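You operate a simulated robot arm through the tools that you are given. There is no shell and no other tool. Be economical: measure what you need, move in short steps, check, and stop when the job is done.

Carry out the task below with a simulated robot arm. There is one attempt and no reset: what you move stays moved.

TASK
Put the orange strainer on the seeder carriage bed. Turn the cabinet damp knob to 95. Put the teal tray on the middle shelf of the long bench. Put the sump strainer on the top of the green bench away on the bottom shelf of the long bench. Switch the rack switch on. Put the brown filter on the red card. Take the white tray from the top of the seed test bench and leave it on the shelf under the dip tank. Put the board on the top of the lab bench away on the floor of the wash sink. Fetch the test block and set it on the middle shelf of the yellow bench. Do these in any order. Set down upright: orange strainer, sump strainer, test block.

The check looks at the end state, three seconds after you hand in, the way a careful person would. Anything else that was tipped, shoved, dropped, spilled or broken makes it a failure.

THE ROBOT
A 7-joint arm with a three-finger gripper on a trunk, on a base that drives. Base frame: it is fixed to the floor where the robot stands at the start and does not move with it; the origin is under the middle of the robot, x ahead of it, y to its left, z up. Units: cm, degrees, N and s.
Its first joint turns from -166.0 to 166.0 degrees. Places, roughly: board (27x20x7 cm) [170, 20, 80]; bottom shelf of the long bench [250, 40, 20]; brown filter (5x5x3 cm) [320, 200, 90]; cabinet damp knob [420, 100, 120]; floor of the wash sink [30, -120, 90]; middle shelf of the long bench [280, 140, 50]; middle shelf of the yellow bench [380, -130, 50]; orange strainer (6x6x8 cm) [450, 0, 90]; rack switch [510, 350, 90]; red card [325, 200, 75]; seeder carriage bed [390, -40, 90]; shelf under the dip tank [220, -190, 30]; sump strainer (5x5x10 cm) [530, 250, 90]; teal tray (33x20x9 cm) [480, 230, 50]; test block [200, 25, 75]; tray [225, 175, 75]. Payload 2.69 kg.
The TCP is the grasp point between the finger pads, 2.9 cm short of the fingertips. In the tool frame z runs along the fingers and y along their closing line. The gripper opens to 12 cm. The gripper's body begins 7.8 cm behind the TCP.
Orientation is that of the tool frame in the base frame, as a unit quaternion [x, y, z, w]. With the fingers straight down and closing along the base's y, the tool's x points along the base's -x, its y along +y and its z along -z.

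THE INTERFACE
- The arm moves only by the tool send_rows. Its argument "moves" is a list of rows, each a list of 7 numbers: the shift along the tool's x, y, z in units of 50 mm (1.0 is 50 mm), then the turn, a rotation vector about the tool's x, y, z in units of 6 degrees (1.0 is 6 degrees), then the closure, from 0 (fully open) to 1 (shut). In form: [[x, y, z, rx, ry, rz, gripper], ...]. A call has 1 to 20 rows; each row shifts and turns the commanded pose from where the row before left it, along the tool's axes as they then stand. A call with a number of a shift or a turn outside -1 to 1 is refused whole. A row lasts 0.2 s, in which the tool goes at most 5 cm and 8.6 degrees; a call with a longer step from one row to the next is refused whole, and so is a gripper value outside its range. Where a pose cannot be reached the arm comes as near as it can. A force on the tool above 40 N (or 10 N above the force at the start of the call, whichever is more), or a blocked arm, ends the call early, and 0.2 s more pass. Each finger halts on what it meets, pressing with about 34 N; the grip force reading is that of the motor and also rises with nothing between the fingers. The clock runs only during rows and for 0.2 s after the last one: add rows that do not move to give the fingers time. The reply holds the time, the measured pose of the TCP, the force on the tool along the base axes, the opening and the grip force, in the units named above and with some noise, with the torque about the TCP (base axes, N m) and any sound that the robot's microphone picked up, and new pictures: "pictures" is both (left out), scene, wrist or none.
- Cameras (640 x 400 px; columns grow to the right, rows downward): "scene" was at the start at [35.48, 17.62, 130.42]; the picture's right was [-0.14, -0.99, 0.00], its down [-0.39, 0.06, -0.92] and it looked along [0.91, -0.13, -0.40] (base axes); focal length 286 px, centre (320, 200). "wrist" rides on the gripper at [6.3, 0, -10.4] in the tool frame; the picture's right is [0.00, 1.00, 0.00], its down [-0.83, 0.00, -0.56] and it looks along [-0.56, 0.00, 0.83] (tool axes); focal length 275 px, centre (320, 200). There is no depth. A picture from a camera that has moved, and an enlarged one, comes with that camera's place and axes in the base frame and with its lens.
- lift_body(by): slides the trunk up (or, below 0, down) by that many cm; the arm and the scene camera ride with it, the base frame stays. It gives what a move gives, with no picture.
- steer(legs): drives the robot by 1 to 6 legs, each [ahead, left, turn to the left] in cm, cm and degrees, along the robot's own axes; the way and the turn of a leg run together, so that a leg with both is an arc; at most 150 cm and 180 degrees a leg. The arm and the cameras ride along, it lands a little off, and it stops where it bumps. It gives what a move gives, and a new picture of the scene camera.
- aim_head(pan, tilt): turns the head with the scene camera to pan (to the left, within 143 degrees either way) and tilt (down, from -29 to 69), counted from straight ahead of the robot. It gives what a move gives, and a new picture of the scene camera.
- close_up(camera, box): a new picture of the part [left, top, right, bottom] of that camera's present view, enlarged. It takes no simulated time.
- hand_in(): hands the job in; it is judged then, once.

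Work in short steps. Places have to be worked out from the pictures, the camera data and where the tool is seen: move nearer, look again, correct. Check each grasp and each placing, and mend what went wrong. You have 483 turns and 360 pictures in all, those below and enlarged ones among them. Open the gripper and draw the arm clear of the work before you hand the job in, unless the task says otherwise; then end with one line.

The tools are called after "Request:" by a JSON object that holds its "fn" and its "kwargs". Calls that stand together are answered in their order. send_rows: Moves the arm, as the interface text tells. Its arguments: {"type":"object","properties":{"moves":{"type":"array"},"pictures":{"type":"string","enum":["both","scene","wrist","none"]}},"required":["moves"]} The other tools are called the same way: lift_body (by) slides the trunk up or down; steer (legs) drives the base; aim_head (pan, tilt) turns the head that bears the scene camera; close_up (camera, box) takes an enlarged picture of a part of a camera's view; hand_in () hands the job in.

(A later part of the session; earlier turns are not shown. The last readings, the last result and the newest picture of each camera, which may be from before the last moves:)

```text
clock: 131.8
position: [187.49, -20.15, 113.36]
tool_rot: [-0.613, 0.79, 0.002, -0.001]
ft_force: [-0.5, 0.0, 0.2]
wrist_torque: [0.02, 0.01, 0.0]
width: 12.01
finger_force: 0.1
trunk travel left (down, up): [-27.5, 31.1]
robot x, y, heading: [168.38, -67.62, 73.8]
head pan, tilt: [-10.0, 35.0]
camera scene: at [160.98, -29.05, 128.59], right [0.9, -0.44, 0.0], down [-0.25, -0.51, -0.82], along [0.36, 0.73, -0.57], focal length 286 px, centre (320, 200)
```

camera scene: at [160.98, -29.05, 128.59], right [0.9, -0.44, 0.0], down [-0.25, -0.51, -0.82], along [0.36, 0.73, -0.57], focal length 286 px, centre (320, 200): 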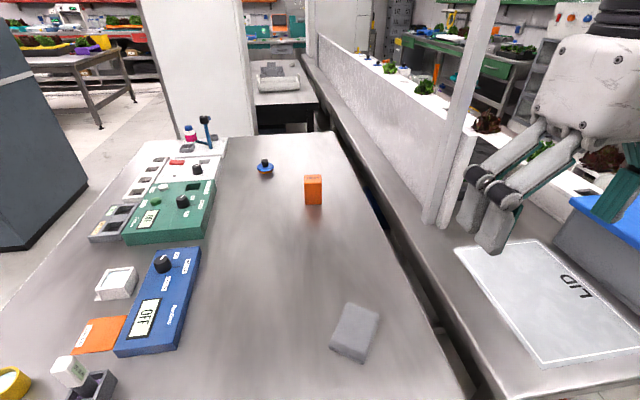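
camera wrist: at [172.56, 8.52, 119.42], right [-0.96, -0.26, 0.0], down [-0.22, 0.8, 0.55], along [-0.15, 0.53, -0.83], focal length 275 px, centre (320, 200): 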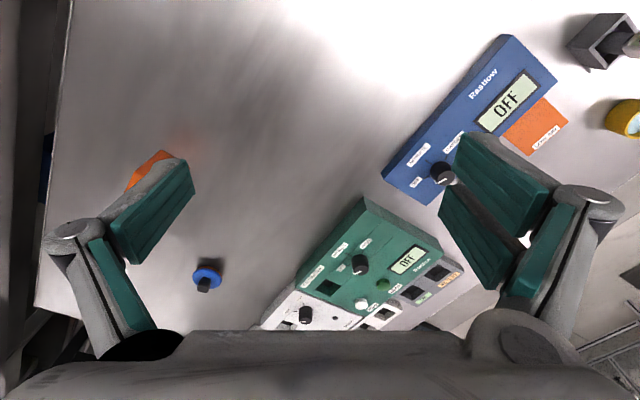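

Block ≈(189,34), post ≈(217,10). Move the tool over toward the block, stopping just short.

Request:
{"fn": "send_rows", "kwargs": {"moves": [[-0.92, 0.318, 0, 0, 0, 0, 0], [-0.92, 0.318, 0, 0, 0, 0, 0], [-0.92, 0.318, 0, 0, 0, 0, 0], [-0.92, 0.318, 0, 0, 0, 0, 0], [-0.92, 0.318, 0, 0, 0, 0, 0], [-0.92, 0.318, 0, 0, 0, 0, 0], [-0.92, 0.318, 0, 0, 0, 0, 0], [-0.92, 0.318, 0, 0, 0, 0, 0], [-0.92, 0.318, 0, 0, 0, 0, 0], [0, 0, 0.8, 0, 0, 0, 0], [0, 0, 0.8, 0, 0, 0, 0], [0, 0, 0, 0, 0, 0, 0]], "pictures": "wrist"}}

```text
clock: 134.3
position: [183.84, 23.5, 105.2]
tool_rot: [-0.613, 0.79, 0.001, -0.002]
ft_force: [0.8, -0.6, -0.5]
wrist_torque: [0.0, 0.0, 0.0]
width: 12.02
finger_force: 0.0
trunk travel left (down, up): [-27.5, 31.1]
robot x, y, heading: [168.13, -67.96, 73.8]
head pan, tilt: [-10.0, 35.0]
camera wrist: at [182.46, 17.42, 115.63], right [-0.97, 0.24, 0.0], down [0.2, 0.81, 0.56], along [0.13, 0.54, -0.83], focal length 275 px, centre (320, 200)
```

wrist: 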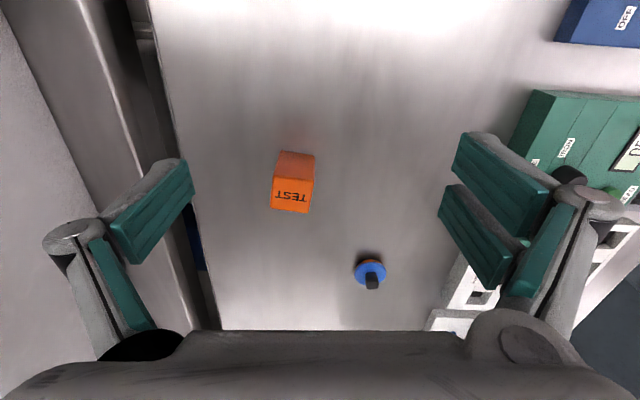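

Block top centre ≈(190.3,34.4), top z≈87.7, ~4.4 cm square, yawed ~6°. Since it must go under a shelf, I'll grasp it with the tool pitched 55° forward; yaw and pitch the tool now.

Request:
{"fn": "send_rows", "kwargs": {"moves": [[0, 0, 0, 0, 0, 0.54, 0], [0, 0, 0, 0, 0, 0.54, 0], [0, 0, 0, 0, -0.917, 0, 0], [0, 0, 0, 0, -0.917, 0, 0], [0, 0, 0, 0, -0.917, 0, 0], [0, 0, 0, 0, -0.917, 0, 0], [0, 0, 0, 0, -0.917, 0, 0], [0, 0, 0, 0, -0.917, 0, 0], [0, 0, 0, 0, -0.917, 0, 0], [0, 0, 0, 0, -0.917, 0, 0], [0, 0, 0, 0, -0.917, 0, 0], [0, 0, 0, 0, -0.917, 0, 0], [0, 0, 0, 0, 0, 0, 0]], "pictures": "both"}}

```text
clock: 137.2
position: [183.61, 23.29, 105.37]
tool_rot: [-0.504, 0.73, 0.264, 0.378]
ft_force: [1.6, 0.5, -1.1]
wrist_torque: [-0.01, -0.03, 0.0]
width: 12.01
finger_force: 0.0
trunk travel left (down, up): [-27.5, 31.1]
robot x, y, heading: [167.93, -67.66, 73.8]
head pan, tilt: [-10.0, 35.0]
camera scene: at [160.97, -29.04, 128.59], right [0.9, -0.44, 0.0], down [-0.25, -0.51, -0.82], along [0.36, 0.74, -0.57], focal length 286 px, centre (320, 200)
camera wrist: at [179.53, 11.94, 106.16], right [-0.94, 0.35, 0.0], down [0.01, 0.02, 1.0], along [0.35, 0.94, -0.02], focal length 275 px, centre (320, 200)
```

scene: 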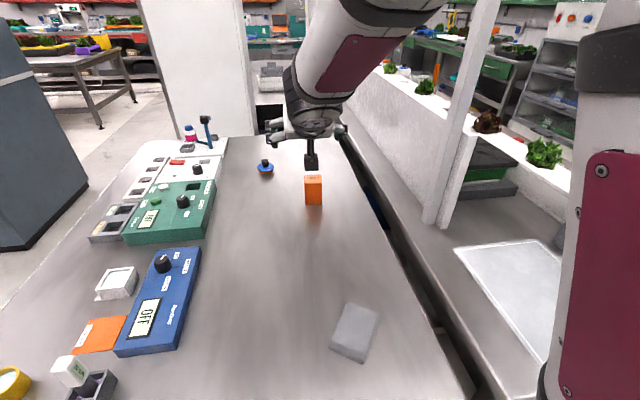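
wrist: 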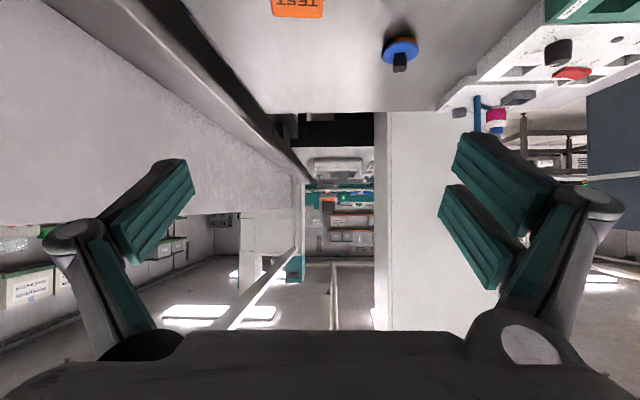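

Tool pitched well; it's above the block. Move to a pre-grasp point 12 cm back along the tool axis.

Request:
{"fn": "send_rows", "kwargs": {"moves": [[0.4875, -0.122, 0.522, 0, 0, 0, 0], [0.4875, -0.122, 0.522, 0, 0, 0, 0], [0.4875, -0.122, 0.522, 0, 0, 0, 0], [0.4875, -0.122, 0.522, 0, 0, 0, 0], [0, 0, 0, 0, 0, 0, 0]], "pictures": "both"}}

```text
clock: 138.3
position: [186.89, 25.11, 91.17]
tool_rot: [-0.503, 0.731, 0.263, 0.379]
ft_force: [0.2, 0.9, 0.1]
wrist_torque: [0.0, 0.01, -0.02]
width: 12.01
finger_force: 0.0
trunk travel left (down, up): [-27.5, 31.1]
robot x, y, heading: [167.89, -67.47, 73.8]
head pan, tilt: [-10.0, 35.0]
camera scene: at [160.97, -29.05, 128.59], right [0.9, -0.44, 0.0], down [-0.25, -0.51, -0.82], along [0.36, 0.74, -0.57], focal length 286 px, centre (320, 200)
camera wrist: at [182.75, 13.78, 92.03], right [-0.94, 0.35, 0.0], down [0.01, 0.02, 1.0], along [0.35, 0.94, -0.02], focal length 275 px, centre (320, 200)
```

scene: 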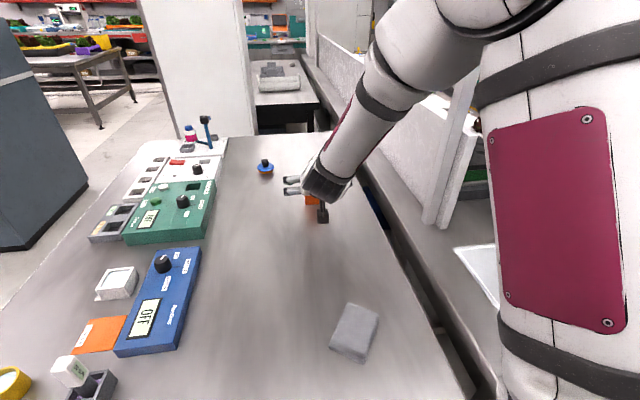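
wrist: 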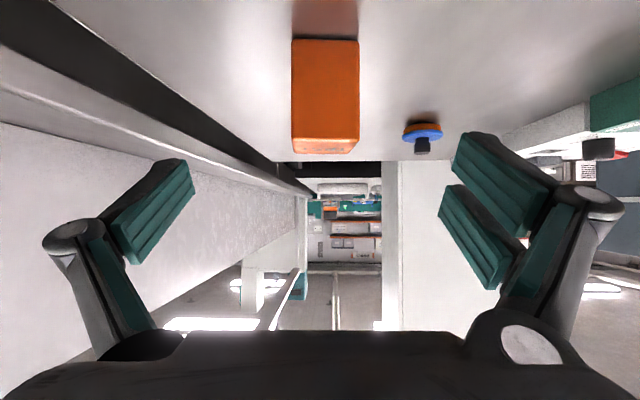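

The block is face-on, centred at about (189.7,33.2), top 87.5, base ≈80.8. Advance 10.6 cm along the tool axis.

Request:
{"fn": "send_rows", "kwargs": {"moves": [[0.01, 0.013, 0.6, 0, 0, 0, 0], [0.01, 0.013, 0.6, 0, 0, 0, 0], [0.01, 0.013, 0.5, 0, 0, 0, 0], [0, 0, 0.4, 0, 0, 0, 0], [0, 0, 0, 0, 0, 0, 0]], "pictures": "both"}}

```text
clock: 139.6
position: [189.81, 33.34, 85.27]
tool_rot: [-0.503, 0.731, 0.263, 0.379]
ft_force: [-0.3, 1.2, 1.1]
wrist_torque: [0.01, -0.04, 0.03]
width: 11.98
finger_force: 0.1
trunk travel left (down, up): [-27.5, 31.1]
robot x, y, heading: [168.23, -67.57, 73.7]
head pan, tilt: [-10.0, 35.0]
camera scene: at [160.97, -29.04, 128.59], right [0.9, -0.44, 0.0], down [-0.25, -0.51, -0.82], along [0.36, 0.74, -0.57], focal length 286 px, centre (320, 200)
camera wrist: at [185.53, 21.97, 86.1], right [-0.94, 0.35, 0.0], down [0.01, 0.02, 1.0], along [0.35, 0.94, -0.02], focal length 275 px, centre (320, 200)
```

scene: 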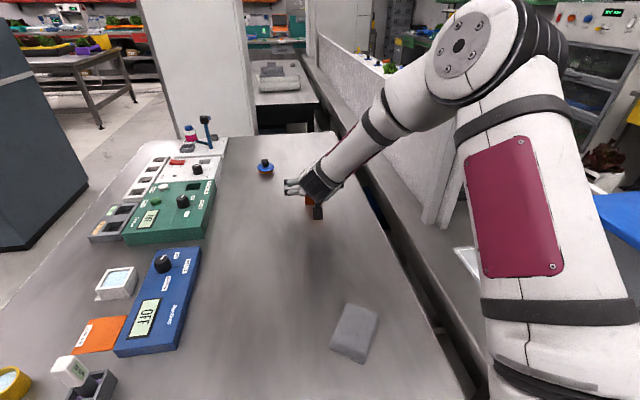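
wrist: 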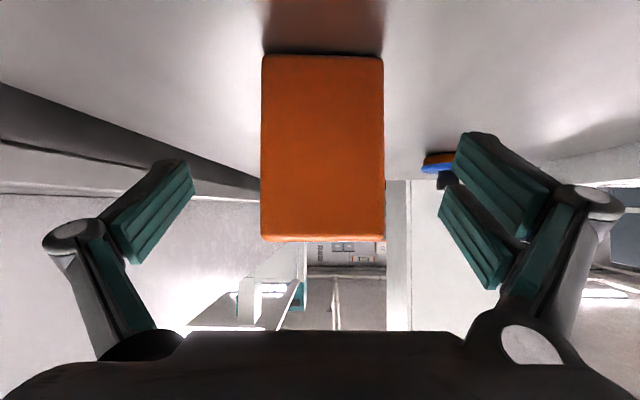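

Block centred between the fingers. Close.

Request:
{"fn": "send_rows", "kwargs": {"moves": [[0, 0, 0, 0, 0, 0, 0.4], [0, 0, 0, 0, 0, 0, 0.6], [0, 0, 0, 0, 0, 0, 0.8], [0, 0, 0, 0, 0, 0, 0.8]], "pictures": "none"}}

Request:
{"fn": "send_rows", "kwargs": {"moves": [[0.1, 0, -0.1, 0, 0, 0, 0.8], [-0.3, 0, -0.3, 0, 0, 0, 0.8], [-0.5, 0, -0.5, 0, 0, 0, 0.8], [0, 0, 0, 0, 0, 0, 0.8]], "pictures": "both"}}

```text
clock: 140.6
position: [189.73, 33.34, 85.31]
tool_rot: [-0.503, 0.73, 0.264, 0.379]
ft_force: [0.2, 0.8, -0.3]
wrist_torque: [-0.01, -0.01, -0.01]
width: 4.94
finger_force: 34.0
trunk travel left (down, up): [-27.5, 31.1]
robot x, y, heading: [168.26, -67.31, 73.8]
head pan, tilt: [-10.0, 35.0]
```

```text
clock: 141.6
position: [189.38, 31.59, 90.82]
tool_rot: [-0.504, 0.73, 0.264, 0.379]
ft_force: [0.1, -0.1, -0.6]
wrist_torque: [0.01, -0.02, -0.01]
width: 4.93
finger_force: 33.7
trunk travel left (down, up): [-27.5, 31.1]
robot x, y, heading: [168.37, -67.86, 73.7]
head pan, tilt: [-10.0, 35.0]
camera scene: at [160.97, -29.03, 128.58], right [0.9, -0.44, 0.0], down [-0.25, -0.51, -0.82], along [0.36, 0.74, -0.57], focal length 286 px, centre (320, 200)
camera wrist: at [185.1, 20.34, 91.6], right [-0.94, 0.35, 0.0], down [0.01, 0.02, 1.0], along [0.35, 0.94, -0.02], focal length 275 px, centre (320, 200)
```

scene: 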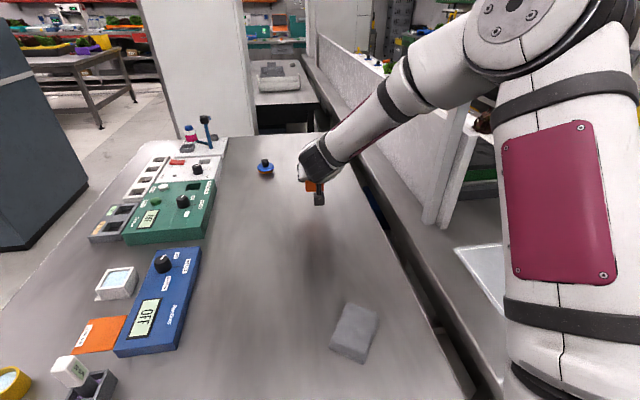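
wrist: 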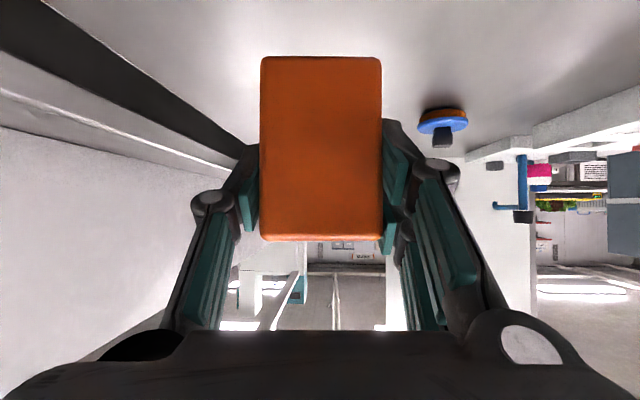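

Held (4.93 cm, 34 N). Raise 22 cm and pull back 33 cm for driving.

Request:
{"fn": "send_rows", "kwargs": {"moves": [[-0.72, 0, -0.505, 0, 0, 0, 0.8], [-0.72, 0, -0.505, 0, 0, 0, 0.8], [-0.72, 0, -0.505, 0, 0, 0, 0.8], [-0.72, 0, -0.505, 0, 0, 0, 0.8], [-0.72, 0, -0.505, 0, 0, 0, 0.8], [0.55, 0, -0.78, 0, 0, 0, 0.8], [0.55, 0, -0.78, 0, 0, 0, 0.8], [0.55, 0, -0.78, 0, 0, 0, 0.8], [0.55, 0, -0.78, 0, 0, 0, 0.8], [0.55, 0, -0.78, 0, 0, 0, 0.8], [0.55, 0, -0.78, 0, 0, 0, 0.8], [0.55, 0, -0.78, 0, 0, 0, 0.8], [0, 0, 0, 0, 0, 0, 0.8]], "pictures": "scene"}}

```text
clock: 144.3
position: [177.67, 0.51, 112.47]
tool_rot: [-0.504, 0.73, 0.264, 0.378]
ft_force: [0.0, 1.1, -0.5]
wrist_torque: [-0.01, 0.01, 0.02]
width: 4.93
finger_force: 33.8
trunk travel left (down, up): [-27.5, 31.1]
robot x, y, heading: [167.83, -67.64, 73.9]
head pan, tilt: [-10.0, 35.0]
camera scene: at [160.97, -29.03, 128.58], right [0.9, -0.44, 0.0], down [-0.25, -0.51, -0.82], along [0.36, 0.74, -0.57], focal length 286 px, centre (320, 200)
```

scene: 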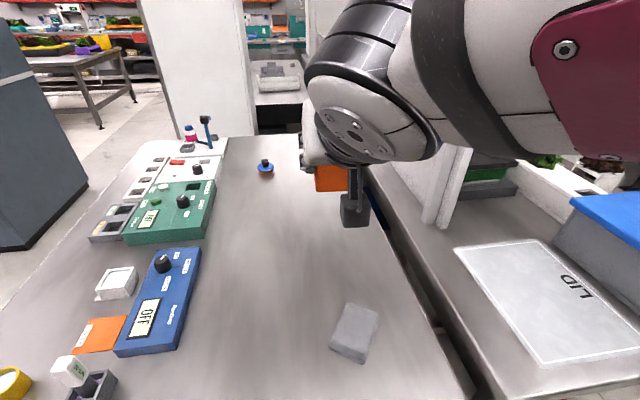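

Now carry the block to the yellow bench: back off, turn to heading −17°, and drive ahead about 95 cm, then look.

Request:
{"fn": "steer", "kwargs": {"legs": [[-11, 0, 0], [0, 0, -91], [95, 0, 0]]}}

Request:
{"fn": "aim_head", "kwargs": {"pan": -5, "tilt": 30}}

```text
clock: 153.9
position: [323.92, -115.65, 112.47]
tool_rot: [0.164, 0.872, -0.084, 0.454]
ft_force: [0.1, 0.3, -0.6]
wrist_torque: [-0.01, 0.0, -0.02]
width: 4.92
finger_force: 33.8
trunk travel left (down, up): [-27.5, 31.1]
robot x, y, heading: [256.16, -105.37, -16.7]
head pan, tilt: [-10.0, 35.0]
camera scene: at [294.32, -99.07, 128.59], right [-0.45, -0.89, 0.0], down [-0.51, 0.26, -0.82], along [0.73, -0.37, -0.57], focal length 286 px, centre (320, 200)
```

scene: 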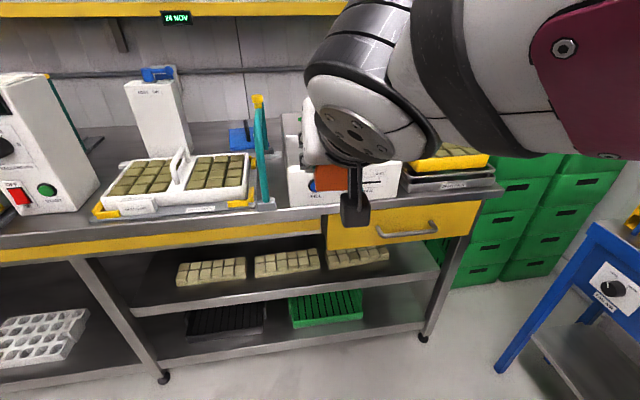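

```text
clock: 154.6
position: [323.92, -115.87, 112.49]
tool_rot: [0.164, 0.872, -0.084, 0.454]
ft_force: [0.2, 0.0, -0.7]
wrist_torque: [-0.03, 0.04, -0.04]
width: 4.91
finger_force: 33.9
trunk travel left (down, up): [-27.5, 31.1]
robot x, y, heading: [256.03, -105.59, -16.4]
head pan, tilt: [-5.0, 30.0]
camera scene: at [294.85, -98.46, 129.36], right [-0.37, -0.93, 0.0], down [-0.47, 0.18, -0.87], along [0.8, -0.32, -0.5], focal length 286 px, centre (320, 200)
```

scene: 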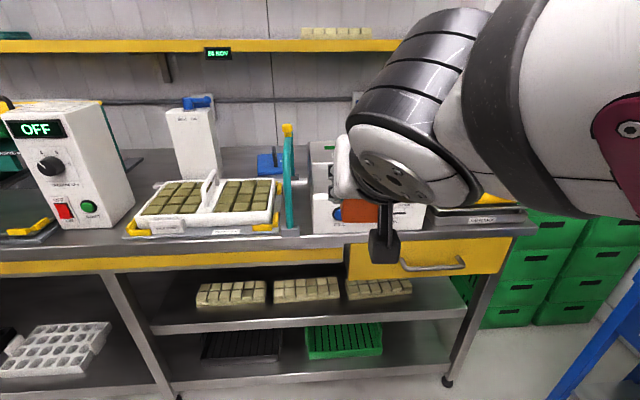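

The middle shelf (z≈50) has ~8 cm free in front of its trays; I'll set the block there near (359.8,-102.8), away from the drawer. Drive 20 ahead, 22 left, and lower the trunk.

Request:
{"fn": "steer", "kwargs": {"legs": [[18, 0, 0], [0, 22, 0]]}}

Request:
{"fn": "lift_body", "kwargs": {"by": -18}}

Request:
{"fn": "aim_head", "kwargs": {"pan": -5, "tilt": 45}}

```text
clock: 157.4
position: [347.61, -99.16, 112.49]
tool_rot: [0.162, 0.872, -0.083, 0.454]
ft_force: [-0.1, -0.7, -0.8]
wrist_torque: [0.02, 0.01, -0.04]
width: 4.9
finger_force: 33.8
trunk travel left (down, up): [-27.5, 31.1]
robot x, y, heading: [279.66, -89.68, -16.5]
head pan, tilt: [-5.0, 30.0]
camera scene: at [318.44, -81.93, 129.37], right [-0.36, -0.93, 0.0], down [-0.47, 0.18, -0.87], along [0.81, -0.31, -0.5], focal length 286 px, centre (320, 200)
```

scene: 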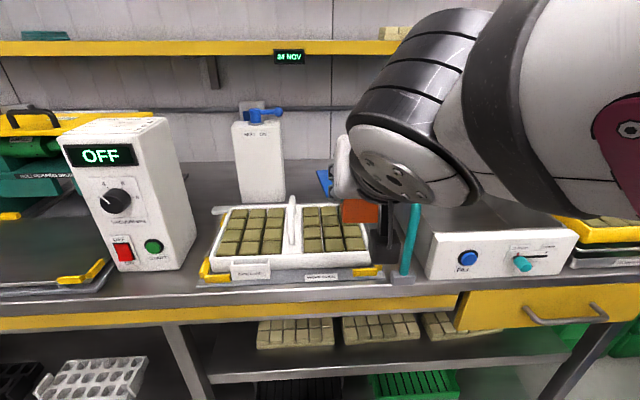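

```text
clock: 159.4
position: [347.54, -99.13, 94.52]
tool_rot: [0.16, 0.873, -0.081, 0.454]
ft_force: [-0.3, 0.3, -1.2]
wrist_torque: [-0.02, 0.02, 0.01]
width: 4.93
finger_force: 34.5
trunk travel left (down, up): [-9.5, 49.1]
robot x, y, heading: [279.41, -89.55, -16.3]
head pan, tilt: [-5.0, 30.0]
```

```text
clock: 160.2
position: [347.55, -99.08, 94.46]
tool_rot: [0.162, 0.873, -0.082, 0.454]
ft_force: [-0.2, -0.3, -1.1]
wrist_torque: [-0.01, -0.02, 0.01]
width: 4.92
finger_force: 34.2
trunk travel left (down, up): [-9.5, 49.1]
robot x, y, heading: [279.54, -89.81, -16.3]
head pan, tilt: [-5.0, 45.0]
camera scene: at [321.11, -82.41, 109.27], right [-0.34, -0.94, 0.0], down [-0.65, 0.23, -0.73], along [0.68, -0.25, -0.69], focal length 286 px, centre (320, 200)
```

scene: 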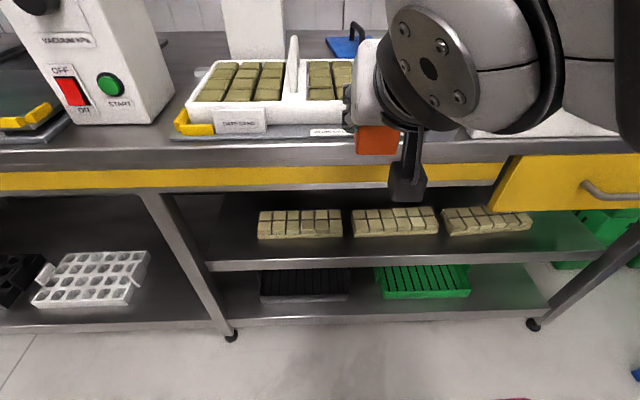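

Pull the block back 14 cm from the bench front, then lower it to z≈58 in front of the shelf opening.

Request:
{"fn": "send_rows", "kwargs": {"moves": [[0.537, -0.066, -0.763, 0, 0, 0, 0.8], [0.537, -0.066, -0.763, 0, 0, 0, 0.8], [0.537, -0.066, -0.763, 0, 0, 0, 0.8], [0.737, 0, 0.518, 0, 0, 0, 0.8], [0.737, 0, 0.518, 0, 0, 0, 0.8], [0.737, 0, 0.518, 0, 0, 0, 0.8], [0.737, 0, 0.518, 0, 0, 0, 0.8], [0.737, 0, 0.518, 0, 0, 0, 0.8], [0.737, 0, 0.518, 0, 0, 0, 0.8], [0.737, 0, 0.518, 0, 0, 0, 0.8], [0.737, 0, 0.518, 0, 0, 0, 0.8], [0, 0, 0, 0, 0, 0, 0.8]], "pictures": "both"}}

```text
clock: 161.5
position: [334.48, -96.45, 90.43]
tool_rot: [0.248, 0.871, -0.034, 0.423]
ft_force: [0.0, 0.1, -0.1]
wrist_torque: [-0.03, -0.02, -0.01]
width: 4.92
finger_force: 33.9
out of reach, approached as far as the arm can: row 4, 5, 6
trunk travel left (down, up): [-9.5, 49.1]
robot x, y, heading: [279.37, -89.53, -16.2]
head pan, tilt: [-5.0, 45.0]
stopped in row 6: the arm was blocked; the commanded pose is now the measured one
camera scene: at [320.65, -82.56, 108.61], right [-0.37, -0.93, 0.0], down [-0.69, 0.28, -0.67], along [0.62, -0.25, -0.74], focal length 286 px, centre (320, 200)
camera wrist: at [323.78, -91.12, 92.3], right [0.46, 0.88, 0.15], down [0.03, -0.18, 0.98], along [0.89, -0.45, -0.11], focal length 275 px, centre (320, 200)
```

scene: 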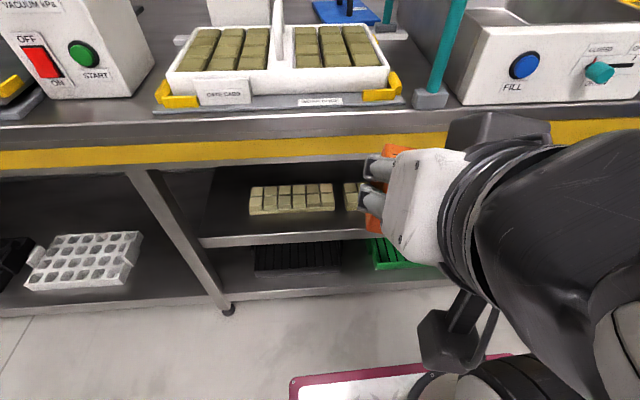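
wrist: 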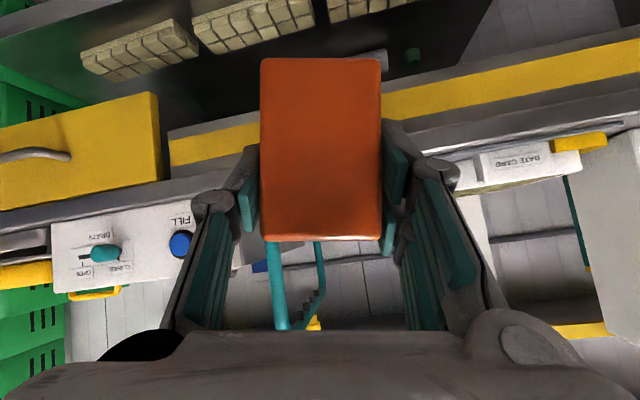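

The arm is folded too close. I raise it a little, back the robot up 28 cm, and then extend.

Request:
{"fn": "send_rows", "kwargs": {"moves": [[-0.6, 0.12, -0.51, 0, 0, 0, 0.8], [-0.6, 0.12, -0.51, 0, 0, 0, 0.8], [0, 0, 0, 0, 0, 0, 0.8]], "pictures": "none"}}

Request:
{"fn": "steer", "kwargs": {"legs": [[-28, -2, 0]]}}

```text
clock: 162.3
position: [334.43, -96.58, 97.86]
tool_rot: [0.25, 0.873, -0.035, 0.416]
ft_force: [-0.4, 0.0, -1.0]
wrist_torque: [-0.02, 0.02, 0.01]
width: 4.93
finger_force: 34.0
trunk travel left (down, up): [-9.5, 49.1]
robot x, y, heading: [279.07, -89.31, -16.3]
head pan, tilt: [-5.0, 45.0]
```

```text
clock: 164.3
position: [306.49, -90.58, 98.03]
tool_rot: [0.251, 0.872, -0.035, 0.418]
ft_force: [0.6, 0.3, -1.3]
wrist_torque: [-0.01, 0.0, 0.02]
width: 4.92
finger_force: 33.9
trunk travel left (down, up): [-9.5, 49.1]
robot x, y, heading: [251.46, -83.33, -16.4]
head pan, tilt: [-5.0, 45.0]
camera scene: at [293.46, -75.63, 109.47], right [-0.25, -0.97, 0.0], down [-0.65, 0.17, -0.74], along [0.72, -0.19, -0.67], focal length 286 px, centre (320, 200)
```

scene: 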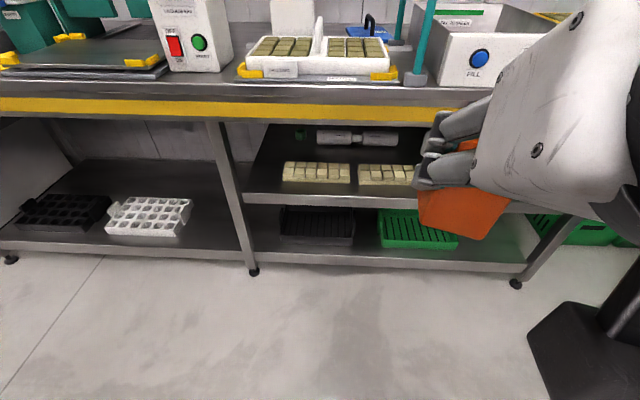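

The hand is close to the head. Move it 18 cm forward and restore the block's upright orientation.

Request:
{"fn": "send_rows", "kwargs": {"moves": [[-0.557, 0.175, 0.683, 0, 0, 0, 0.8], [-0.557, 0.175, 0.683, 0, 0, 0, 0.8], [-0.557, 0.175, 0.683, 0, 0, 0, 0.8], [-0.557, 0.175, 0.683, 0, 0, 0, 0.8], [0, 0, 0, -0.2, -0.275, -0.75, 0.8], [0, 0, 0, -0.2, -0.275, -0.75, 0.8], [0, 0, 0, -0.2, -0.275, -0.75, 0.8], [0, 0, 0, 0, 0, 0, 0.8]], "pictures": "none"}}

Request:
{"fn": "aim_head", "kwargs": {"pan": -5, "tilt": 40}}

```text
clock: 166.1
position: [323.83, -95.62, 97.83]
tool_rot: [0.13, 0.878, -0.066, 0.456]
ft_force: [-0.4, 0.2, -1.3]
wrist_torque: [-0.01, 0.02, 0.0]
width: 4.96
finger_force: 34.4
trunk travel left (down, up): [-9.5, 49.1]
robot x, y, heading: [251.07, -83.11, -16.4]
head pan, tilt: [-5.0, 45.0]
```

```text
clock: 166.7
position: [323.85, -95.77, 97.97]
tool_rot: [0.131, 0.878, -0.067, 0.456]
ft_force: [1.2, 0.3, -1.3]
wrist_torque: [0.03, 0.0, 0.0]
width: 4.94
finger_force: 34.1
trunk travel left (down, up): [-9.5, 49.1]
robot x, y, heading: [251.74, -83.53, -16.1]
head pan, tilt: [-5.0, 40.0]
camera scene: at [293.3, -76.59, 109.76], right [-0.36, -0.93, 0.0], down [-0.6, 0.23, -0.77], along [0.71, -0.28, -0.64], focal length 286 px, centre (320, 200)
```

scene: 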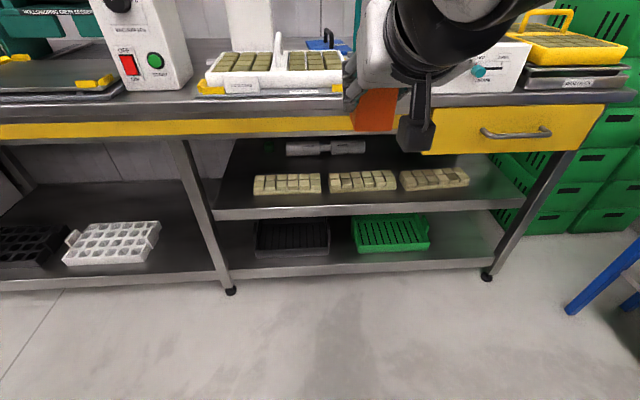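

Shelf z≈49.2, front edge f≈371.5, trays start ≈378.5 along the heading. I extend slightly and lower in front of the opening to z≈57.

Request:
{"fn": "send_rows", "kwargs": {"moves": [[-0.344, 0, 0.49, 0, 0, 0, 0.8], [-0.344, 0, 0.49, 0, 0, 0, 0.8], [0.746, 0, 0.525, 0, 0, 0, 0.8], [0.746, 0, 0.525, 0, 0, 0, 0.8], [0.746, 0, 0.525, 0, 0, 0, 0.8], [0.746, 0, 0.525, 0, 0, 0, 0.8], [0.746, 0, 0.525, 0, 0, 0, 0.8], [0.746, 0, 0.525, 0, 0, 0, 0.8], [0.746, 0, 0.525, 0, 0, 0, 0.8], [0.746, 0, 0.525, 0, 0, 0, 0.8], [0.746, 0, 0.525, 0, 0, 0, 0.8], [0, 0, 0, 0, 0, 0, 0.8]], "pictures": "both"}}

```text
clock: 169.3
position: [334.09, -96.76, 58.42]
tool_rot: [0.131, 0.878, -0.065, 0.456]
ft_force: [-0.4, 0.1, -0.6]
wrist_torque: [0.0, -0.01, 0.01]
width: 4.94
finger_force: 33.8
out of reach, approached as far as the arm can: row 6, 7, 8, 9
trunk travel left (down, up): [-9.5, 49.1]
robot x, y, heading: [251.41, -83.35, -16.3]
head pan, tilt: [-5.0, 40.0]
camera scene: at [293.3, -76.61, 109.77], right [-0.36, -0.93, 0.0], down [-0.6, 0.23, -0.77], along [0.71, -0.28, -0.64], focal length 286 px, centre (320, 200)
camera wrist: at [322.62, -93.26, 59.35], right [0.29, 0.96, 0.0], down [0.02, -0.01, 1.0], along [0.96, -0.29, -0.02], focal length 275 px, centre (320, 200)
```

scene: 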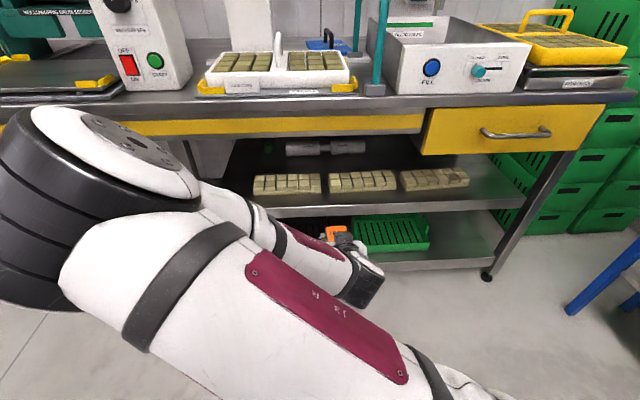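
wrist: 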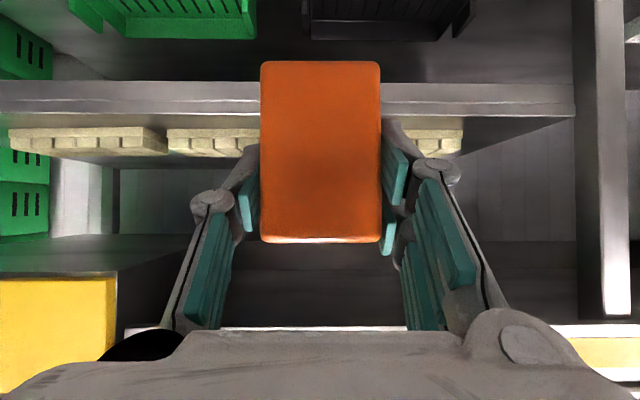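

Block is lined up before the opening; shelf z≈47.6, edge f≈372.3. Advance 28 cm level, keeping ~6 cm above the shelf.

Request:
{"fn": "send_rows", "kwargs": {"moves": [[-0.536, 0, 0.764, 0, 0, 0, 0.8], [-0.536, 0, 0.764, 0, 0, 0, 0.8], [-0.536, 0, 0.764, 0, 0, 0, 0.8], [-0.536, 0, 0.764, 0, 0, 0, 0.8], [-0.536, 0, 0.764, 0, 0, 0, 0.8], [-0.536, 0, 0.764, 0, 0, 0, 0.8], [0, 0, 0, 0, 0, 0, 0.8]], "pictures": "both"}}

```text
clock: 170.9
position: [361.07, -105.09, 58.48]
tool_rot: [0.131, 0.878, -0.066, 0.456]
ft_force: [0.0, 0.4, -0.6]
wrist_torque: [0.02, -0.01, 0.02]
width: 4.91
finger_force: 34.2
trunk travel left (down, up): [-9.5, 49.1]
robot x, y, heading: [251.49, -83.05, -16.6]
head pan, tilt: [-5.0, 40.0]
camera scene: at [293.3, -76.6, 109.76], right [-0.36, -0.93, 0.0], down [-0.6, 0.23, -0.77], along [0.71, -0.28, -0.64], focal length 286 px, centre (320, 200)
camera wrist: at [349.6, -101.62, 59.4], right [0.29, 0.96, 0.0], down [0.02, -0.01, 1.0], along [0.96, -0.29, -0.02], focal length 275 px, centre (320, 200)
```

scene: 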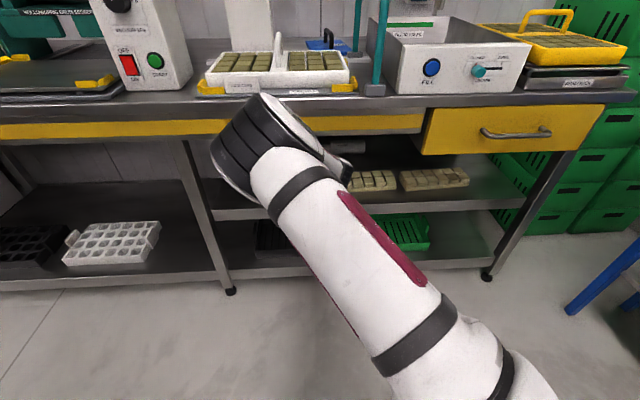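
wrist: 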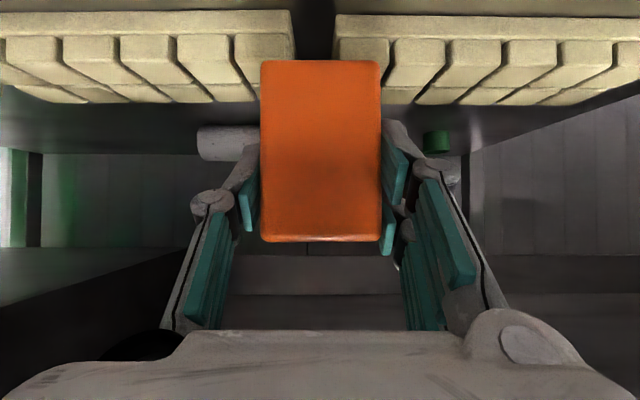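

Trays' front at f≈380.8 and block centre at 376: good. Lower toward the shelf, gently at the end.

Request:
{"fn": "send_rows", "kwargs": {"moves": [[0.3, 0, 0.21, 0, 0, 0, 0.8], [0.3, 0, 0.21, 0, 0, 0, 0.8], [0.2, 0, 0.14, 0, 0, 0, 0.8], [0.08, 0, 0.056, 0, 0, 0, 0.8], [0.08, 0, 0.056, 0, 0, 0, 0.8], [0, 0, 0, 0, 0, 0, 0.8]], "pictures": "both"}}

```text
clock: 172.3
position: [361.04, -104.94, 52.77]
tool_rot: [0.131, 0.878, -0.066, 0.455]
ft_force: [0.5, 0.0, -0.2]
wrist_torque: [0.01, 0.0, -0.01]
width: 4.93
finger_force: 34.6
trunk travel left (down, up): [-9.5, 49.1]
robot x, y, heading: [251.41, -83.69, -16.2]
head pan, tilt: [-5.0, 40.0]
camera scene: at [293.3, -76.59, 109.76], right [-0.36, -0.93, 0.0], down [-0.6, 0.23, -0.77], along [0.71, -0.28, -0.64], focal length 286 px, centre (320, 200)
camera wrist: at [349.56, -101.44, 53.65], right [0.29, 0.96, 0.0], down [0.02, -0.01, 1.0], along [0.96, -0.29, -0.02], focal length 275 px, centre (320, 200)
```

scene: 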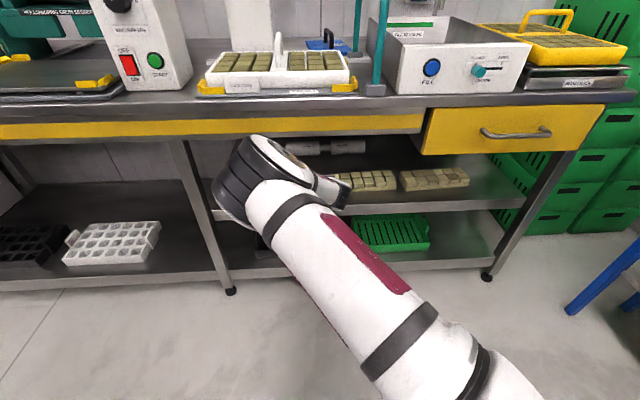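
wrist: 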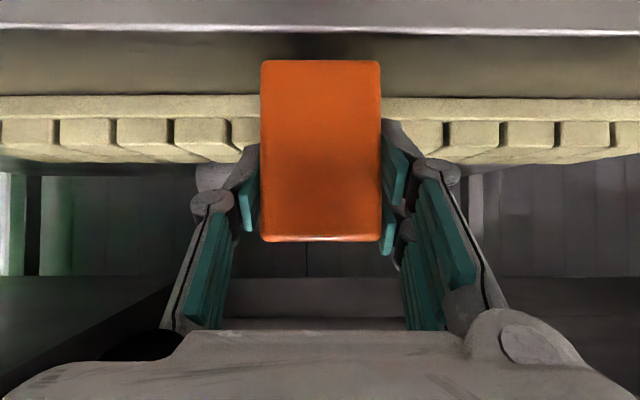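

About 0.8 cm to go. Lower in small steps until contact.

Request:
{"fn": "send_rows", "kwargs": {"moves": [[0.05, 0, 0.035, 0, 0, 0, 0.8], [0.05, 0, 0.035, 0, 0, 0, 0.8], [0.04, 0, 0.028, 0, 0, 0, 0.8], [0, 0, 0, 0, 0, 0, 0.8]], "pictures": "wrist"}}

```text
clock: 173.3
position: [361.18, -105.02, 51.81]
tool_rot: [0.131, 0.878, -0.067, 0.456]
ft_force: [0.3, 0.0, -1.3]
wrist_torque: [0.0, -0.02, 0.01]
width: 4.91
finger_force: 34.6
trunk travel left (down, up): [-9.5, 49.1]
robot x, y, heading: [251.77, -82.93, -16.2]
head pan, tilt: [-5.0, 40.0]
camera wrist: at [349.54, -101.44, 52.66], right [0.29, 0.96, 0.0], down [0.02, -0.01, 1.0], along [0.96, -0.29, -0.02], focal length 275 px, centre (320, 200)
```

wrist: 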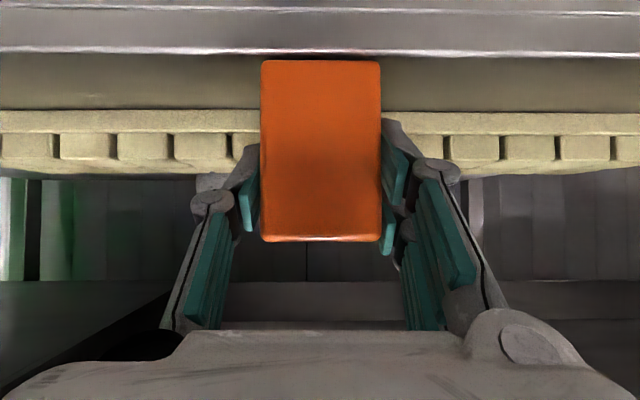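

Nearly touching; two more tiny steps.

Request:
{"fn": "send_rows", "kwargs": {"moves": [[0.04, 0, 0.028, 0, 0, 0, 0.8], [0.03, 0, 0.021, 0, 0, 0, 0.8], [0.03, 0, 0.021, 0, 0, 0, 0.8], [0, 0, 0, 0, 0, 0, 0.8]], "pictures": "wrist"}}

```text
clock: 174.3
position: [361.09, -104.86, 51.26]
tool_rot: [0.131, 0.878, -0.067, 0.456]
ft_force: [1.3, -1.1, 2.6]
wrist_torque: [0.02, 0.0, -0.05]
width: 4.92
finger_force: 34.5
trunk travel left (down, up): [-9.5, 49.1]
robot x, y, heading: [251.36, -83.22, -16.1]
head pan, tilt: [-5.0, 40.0]
camera wrist: at [349.53, -101.49, 52.08], right [0.29, 0.96, 0.0], down [0.02, -0.01, 1.0], along [0.96, -0.29, -0.02], focal length 275 px, centre (320, 200)
```

wrist: 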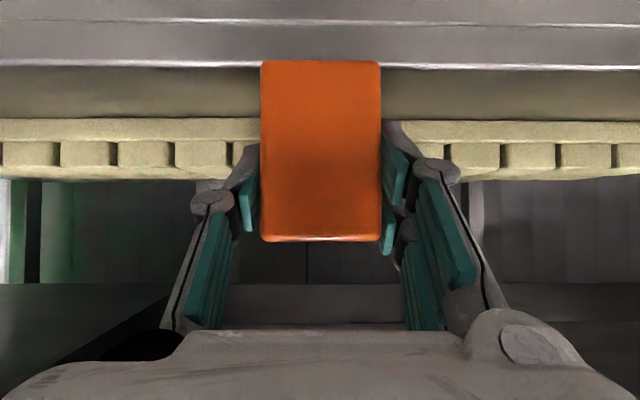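

Contact, but the near face is flush with the shelf edge. I raise 5 mm, move 6 mm deeper, and set down again.

Request:
{"fn": "send_rows", "kwargs": {"moves": [[-0.08, 0, -0.056, 0, 0, 0, 0.8], [-0.069, 0, 0.098, 0, 0, 0, 0.8], [0, 0, 0, 0, 0, 0, 0.8], [0.05, 0, 0.035, 0, 0, 0, 0.8], [0.04, 0, 0.028, 0, 0, 0, 0.8], [0, 0, 0, 0, 0, 0, 0.8]], "pictures": "wrist"}}

```text
clock: 175.7
position: [361.65, -105.13, 51.19]
tool_rot: [0.131, 0.878, -0.066, 0.456]
ft_force: [-0.3, -0.4, 3.8]
wrist_torque: [0.12, 0.02, 0.01]
width: 4.91
finger_force: 34.5
trunk travel left (down, up): [-9.5, 49.1]
robot x, y, heading: [251.19, -82.71, -16.4]
head pan, tilt: [-5.0, 40.0]
camera wrist: at [350.07, -101.62, 52.06], right [0.29, 0.96, 0.0], down [0.02, -0.01, 1.0], along [0.96, -0.29, -0.02], focal length 275 px, centre (320, 200)
```

wrist: 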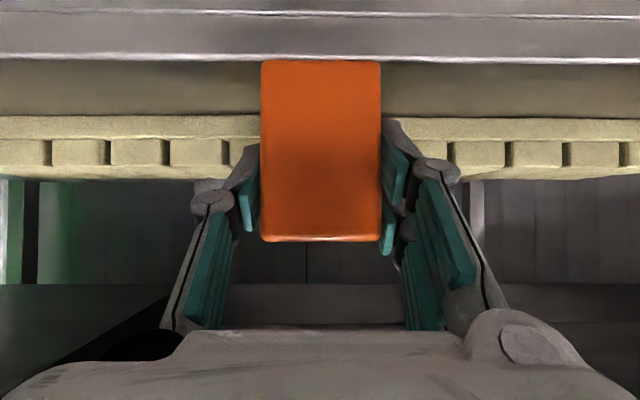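

On the shelf, just inside the edge. Open to ~8 cm and withdraw along the tool axis.

Request:
{"fn": "send_rows", "kwargs": {"moves": [[0, 0, 0, 0, 0, 0, 0.55], [0, 0, 0, 0, 0, 0, 0.4], [0, 0, 0, 0, 0, 0, 0.35], [0, 0, -0.4, 0, 0, 0, 0.35], [0, 0, -0.8, 0, 0, 0, 0.35], [0.15, 0, -0.9, 0, 0, 0, 0.35], [0.15, 0, -0.9, 0, 0, 0, 0.35], [0.15, 0, -0.9, 0, 0, 0, 0.35], [0, 0, 0, 0, 0, 0, 0.35]], "pictures": "both"}}

```text
clock: 177.7
position: [345.29, -100.12, 60.68]
tool_rot: [0.13, 0.878, -0.066, 0.456]
ft_force: [0.1, 0.0, 0.2]
wrist_torque: [-0.01, -0.01, 0.03]
width: 7.81
finger_force: 0.0
trunk travel left (down, up): [-9.5, 49.1]
robot x, y, heading: [251.65, -83.33, -16.4]
head pan, tilt: [-5.0, 40.0]
camera scene: at [293.3, -76.59, 109.76], right [-0.36, -0.93, 0.0], down [-0.6, 0.23, -0.77], along [0.71, -0.28, -0.64], focal length 286 px, centre (320, 200)
camera wrist: at [333.67, -96.68, 61.45], right [0.29, 0.96, 0.0], down [0.02, -0.01, 1.0], along [0.96, -0.29, -0.02], focal length 275 px, centre (320, 200)
```

scene: 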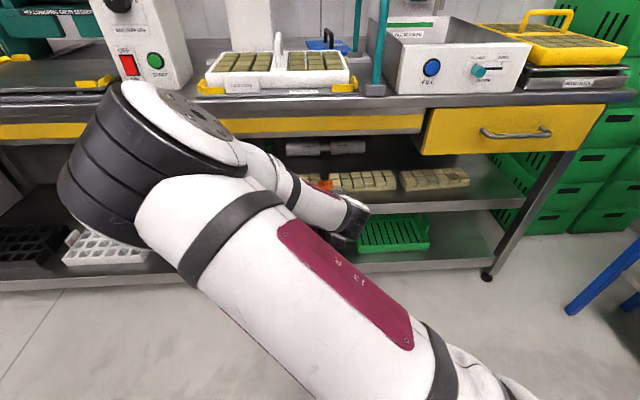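
wrist: 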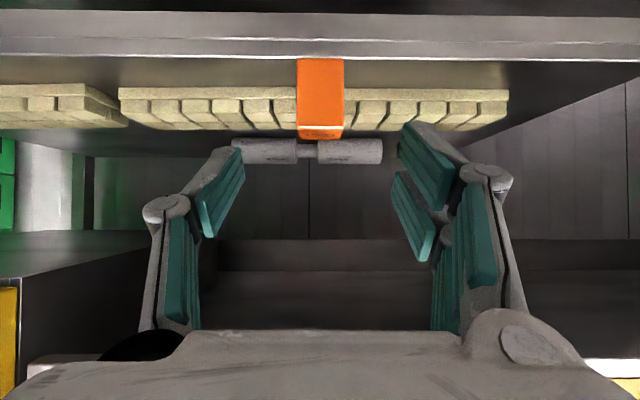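

Block stands upright on the shelf. Back the robot off 14 cm and raise the trunk again.

Request:
{"fn": "steer", "kwargs": {"legs": [[-14, 0, 0]]}}

Request:
{"fn": "lift_body", "kwargs": {"by": 18}}

Request:
{"fn": "aim_head", "kwargs": {"pan": 30, "tilt": 20}}

```text
clock: 179.1
position: [331.41, -96.1, 60.61]
tool_rot: [0.131, 0.878, -0.066, 0.456]
ft_force: [0.7, 0.1, -0.3]
wrist_torque: [-0.01, 0.01, 0.01]
width: 7.81
finger_force: 0.1
trunk travel left (down, up): [-9.5, 49.1]
robot x, y, heading: [237.68, -79.45, -16.7]
head pan, tilt: [-5.0, 40.0]
camera scene: at [279.49, -72.54, 109.76], right [-0.36, -0.93, 0.0], down [-0.6, 0.23, -0.77], along [0.71, -0.28, -0.64], focal length 286 px, centre (320, 200)
```

scene: 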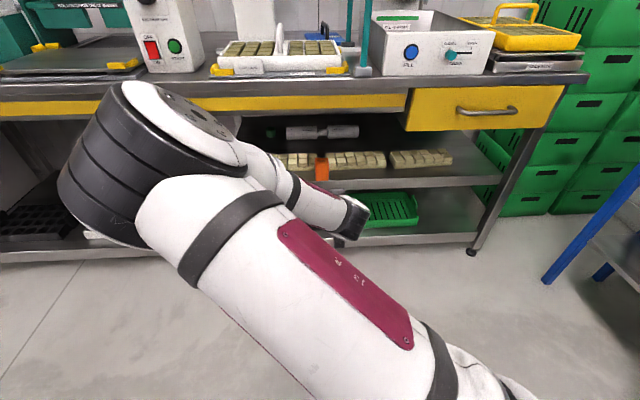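

```text
clock: 181.1
position: [331.47, -96.22, 78.58]
tool_rot: [0.131, 0.878, -0.066, 0.456]
ft_force: [0.8, -0.2, 0.5]
wrist_torque: [-0.01, 0.02, -0.02]
width: 7.78
finger_force: 0.0
trunk travel left (down, up): [-27.5, 31.1]
robot x, y, heading: [237.94, -78.96, -16.2]
head pan, tilt: [-5.0, 40.0]
```

```text
clock: 182.1
position: [331.38, -96.11, 78.61]
tool_rot: [0.13, 0.878, -0.065, 0.455]
ft_force: [0.5, 0.1, 0.5]
wrist_torque: [0.0, 0.0, 0.01]
width: 7.8
finger_force: 0.2
trunk travel left (down, up): [-27.5, 31.1]
robot x, y, heading: [237.63, -79.18, -16.0]
head pan, tilt: [30.0, 20.0]
camera scene: at [277.27, -66.28, 130.97], right [0.24, -0.97, 0.0], down [-0.33, -0.08, -0.94], along [0.91, 0.22, -0.34], focal length 286 px, centre (320, 200)
```

scene: 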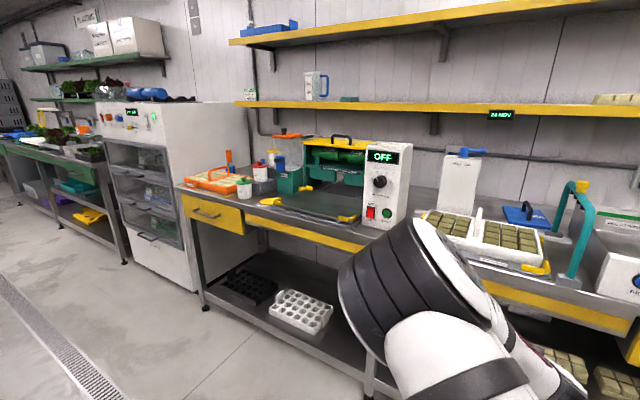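

Now I enlarge the left half of the yellow bench to find the orange strainer and the seeder carriage.

Request:
{"fn": "close_up", "kwargs": {"camera": "scene", "box": [160, 110, 420, 260]}}

Request:
{"fn": "close_up", "kwargs": {"camera": "scene", "box": [0, 80, 240, 260]}}

```text
2.46 times, centred on (290, 185) of scene
camera zoom: at [277.27, -66.28, 130.97], right [0.24, -0.97, 0.0], down [-0.33, -0.08, -0.94], along [0.91, 0.22, -0.34], focal length 705 px, centre (394, 237)
```

zoom: 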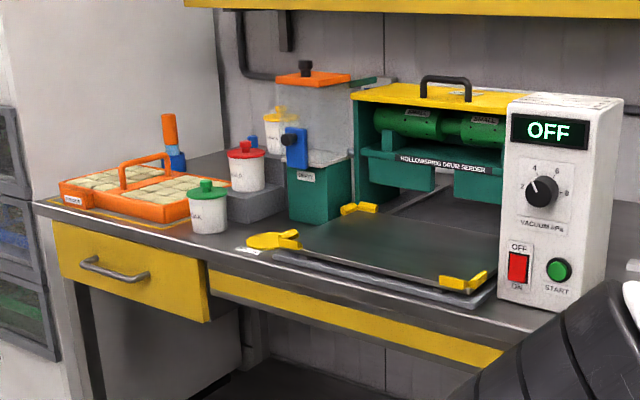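

```text
2.22 times, centred on (120, 170) of scene
camera zoom: at [277.27, -66.28, 130.97], right [0.24, -0.97, 0.0], down [-0.33, -0.08, -0.94], along [0.91, 0.22, -0.34], focal length 636 px, centre (764, 267)
```

zoom: 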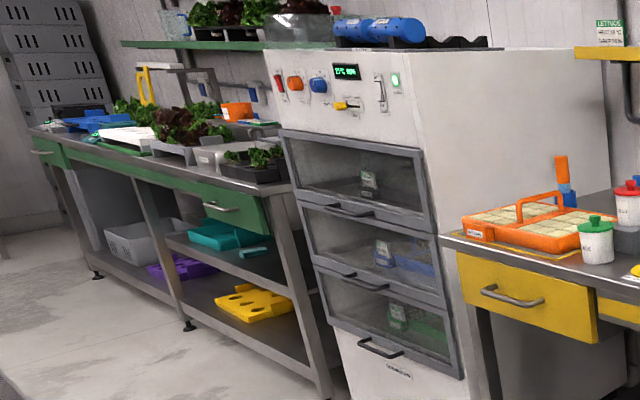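

Several lidded cups are there; zoom in on them to identify the orange one.

Request:
{"fn": "close_up", "kwargs": {"camera": "scene", "box": [220, 130, 310, 200]}}

```text
5.71 times, centred on (265, 165) of scene
camera zoom: at [277.27, -66.28, 130.97], right [0.24, -0.97, 0.0], down [-0.33, -0.08, -0.94], along [0.91, 0.22, -0.34], focal length 1636 px, centre (634, 400)
```

zoom: 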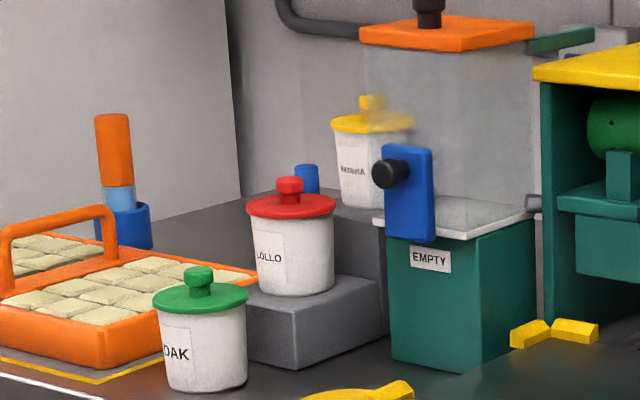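

The orange strainer isn't visible yet; one on the green bench (orange cup) suggests its look. I fold the arm up and back to a neutral tool-down pose first.

Request:
{"fn": "send_rows", "kwargs": {"moves": [[-0.795, 0, -0.56, 0, 0, 0, 0], [-0.795, 0, -0.56, 0, 0, 0, 0], [-0.795, 0, -0.56, 0, 0, 0, 0], [-0.795, 0, -0.56, 0, 0, 0, 0], [-0.795, 0, -0.56, 0, 0, 0, 0], [-0.795, 0, -0.56, 0, 0, 0, 0], [-0.795, 0, -0.56, 0, 0, 0, 0], [0.5, 0, -0.75, 0, 0.917, 0, 0], [0, 0, 0, 0, 0.917, 0, 0], [0, 0, 0, 0, 0.917, 0, 0], [0, 0, 0, 0, 0.917, 0, 0], [0, 0, 0, 0, 0.917, 0, 0], [0, 0, 0, 0, 0.917, 0, 0], [0, 0, 0, 0, 0.917, 0, 0], [0, 0, 0, 0, 0.917, 0, 0], [0, 0, 0, 0, 0.917, 0, 0], [0, 0, 0, 0, 0.917, 0, 0], [0, 0, 0, 0, 0, 0, 0]], "pictures": "none"}}

```text
clock: 185.9
position: [326.98, -94.89, 112.67]
tool_rot: [0.146, 0.989, 0.002, -0.001]
ft_force: [-0.2, -0.5, -0.6]
wrist_torque: [-0.05, -0.01, 0.03]
width: 11.97
finger_force: 0.0
trunk travel left (down, up): [-27.5, 31.1]
robot x, y, heading: [237.81, -79.37, -16.1]
head pan, tilt: [30.0, 20.0]
```

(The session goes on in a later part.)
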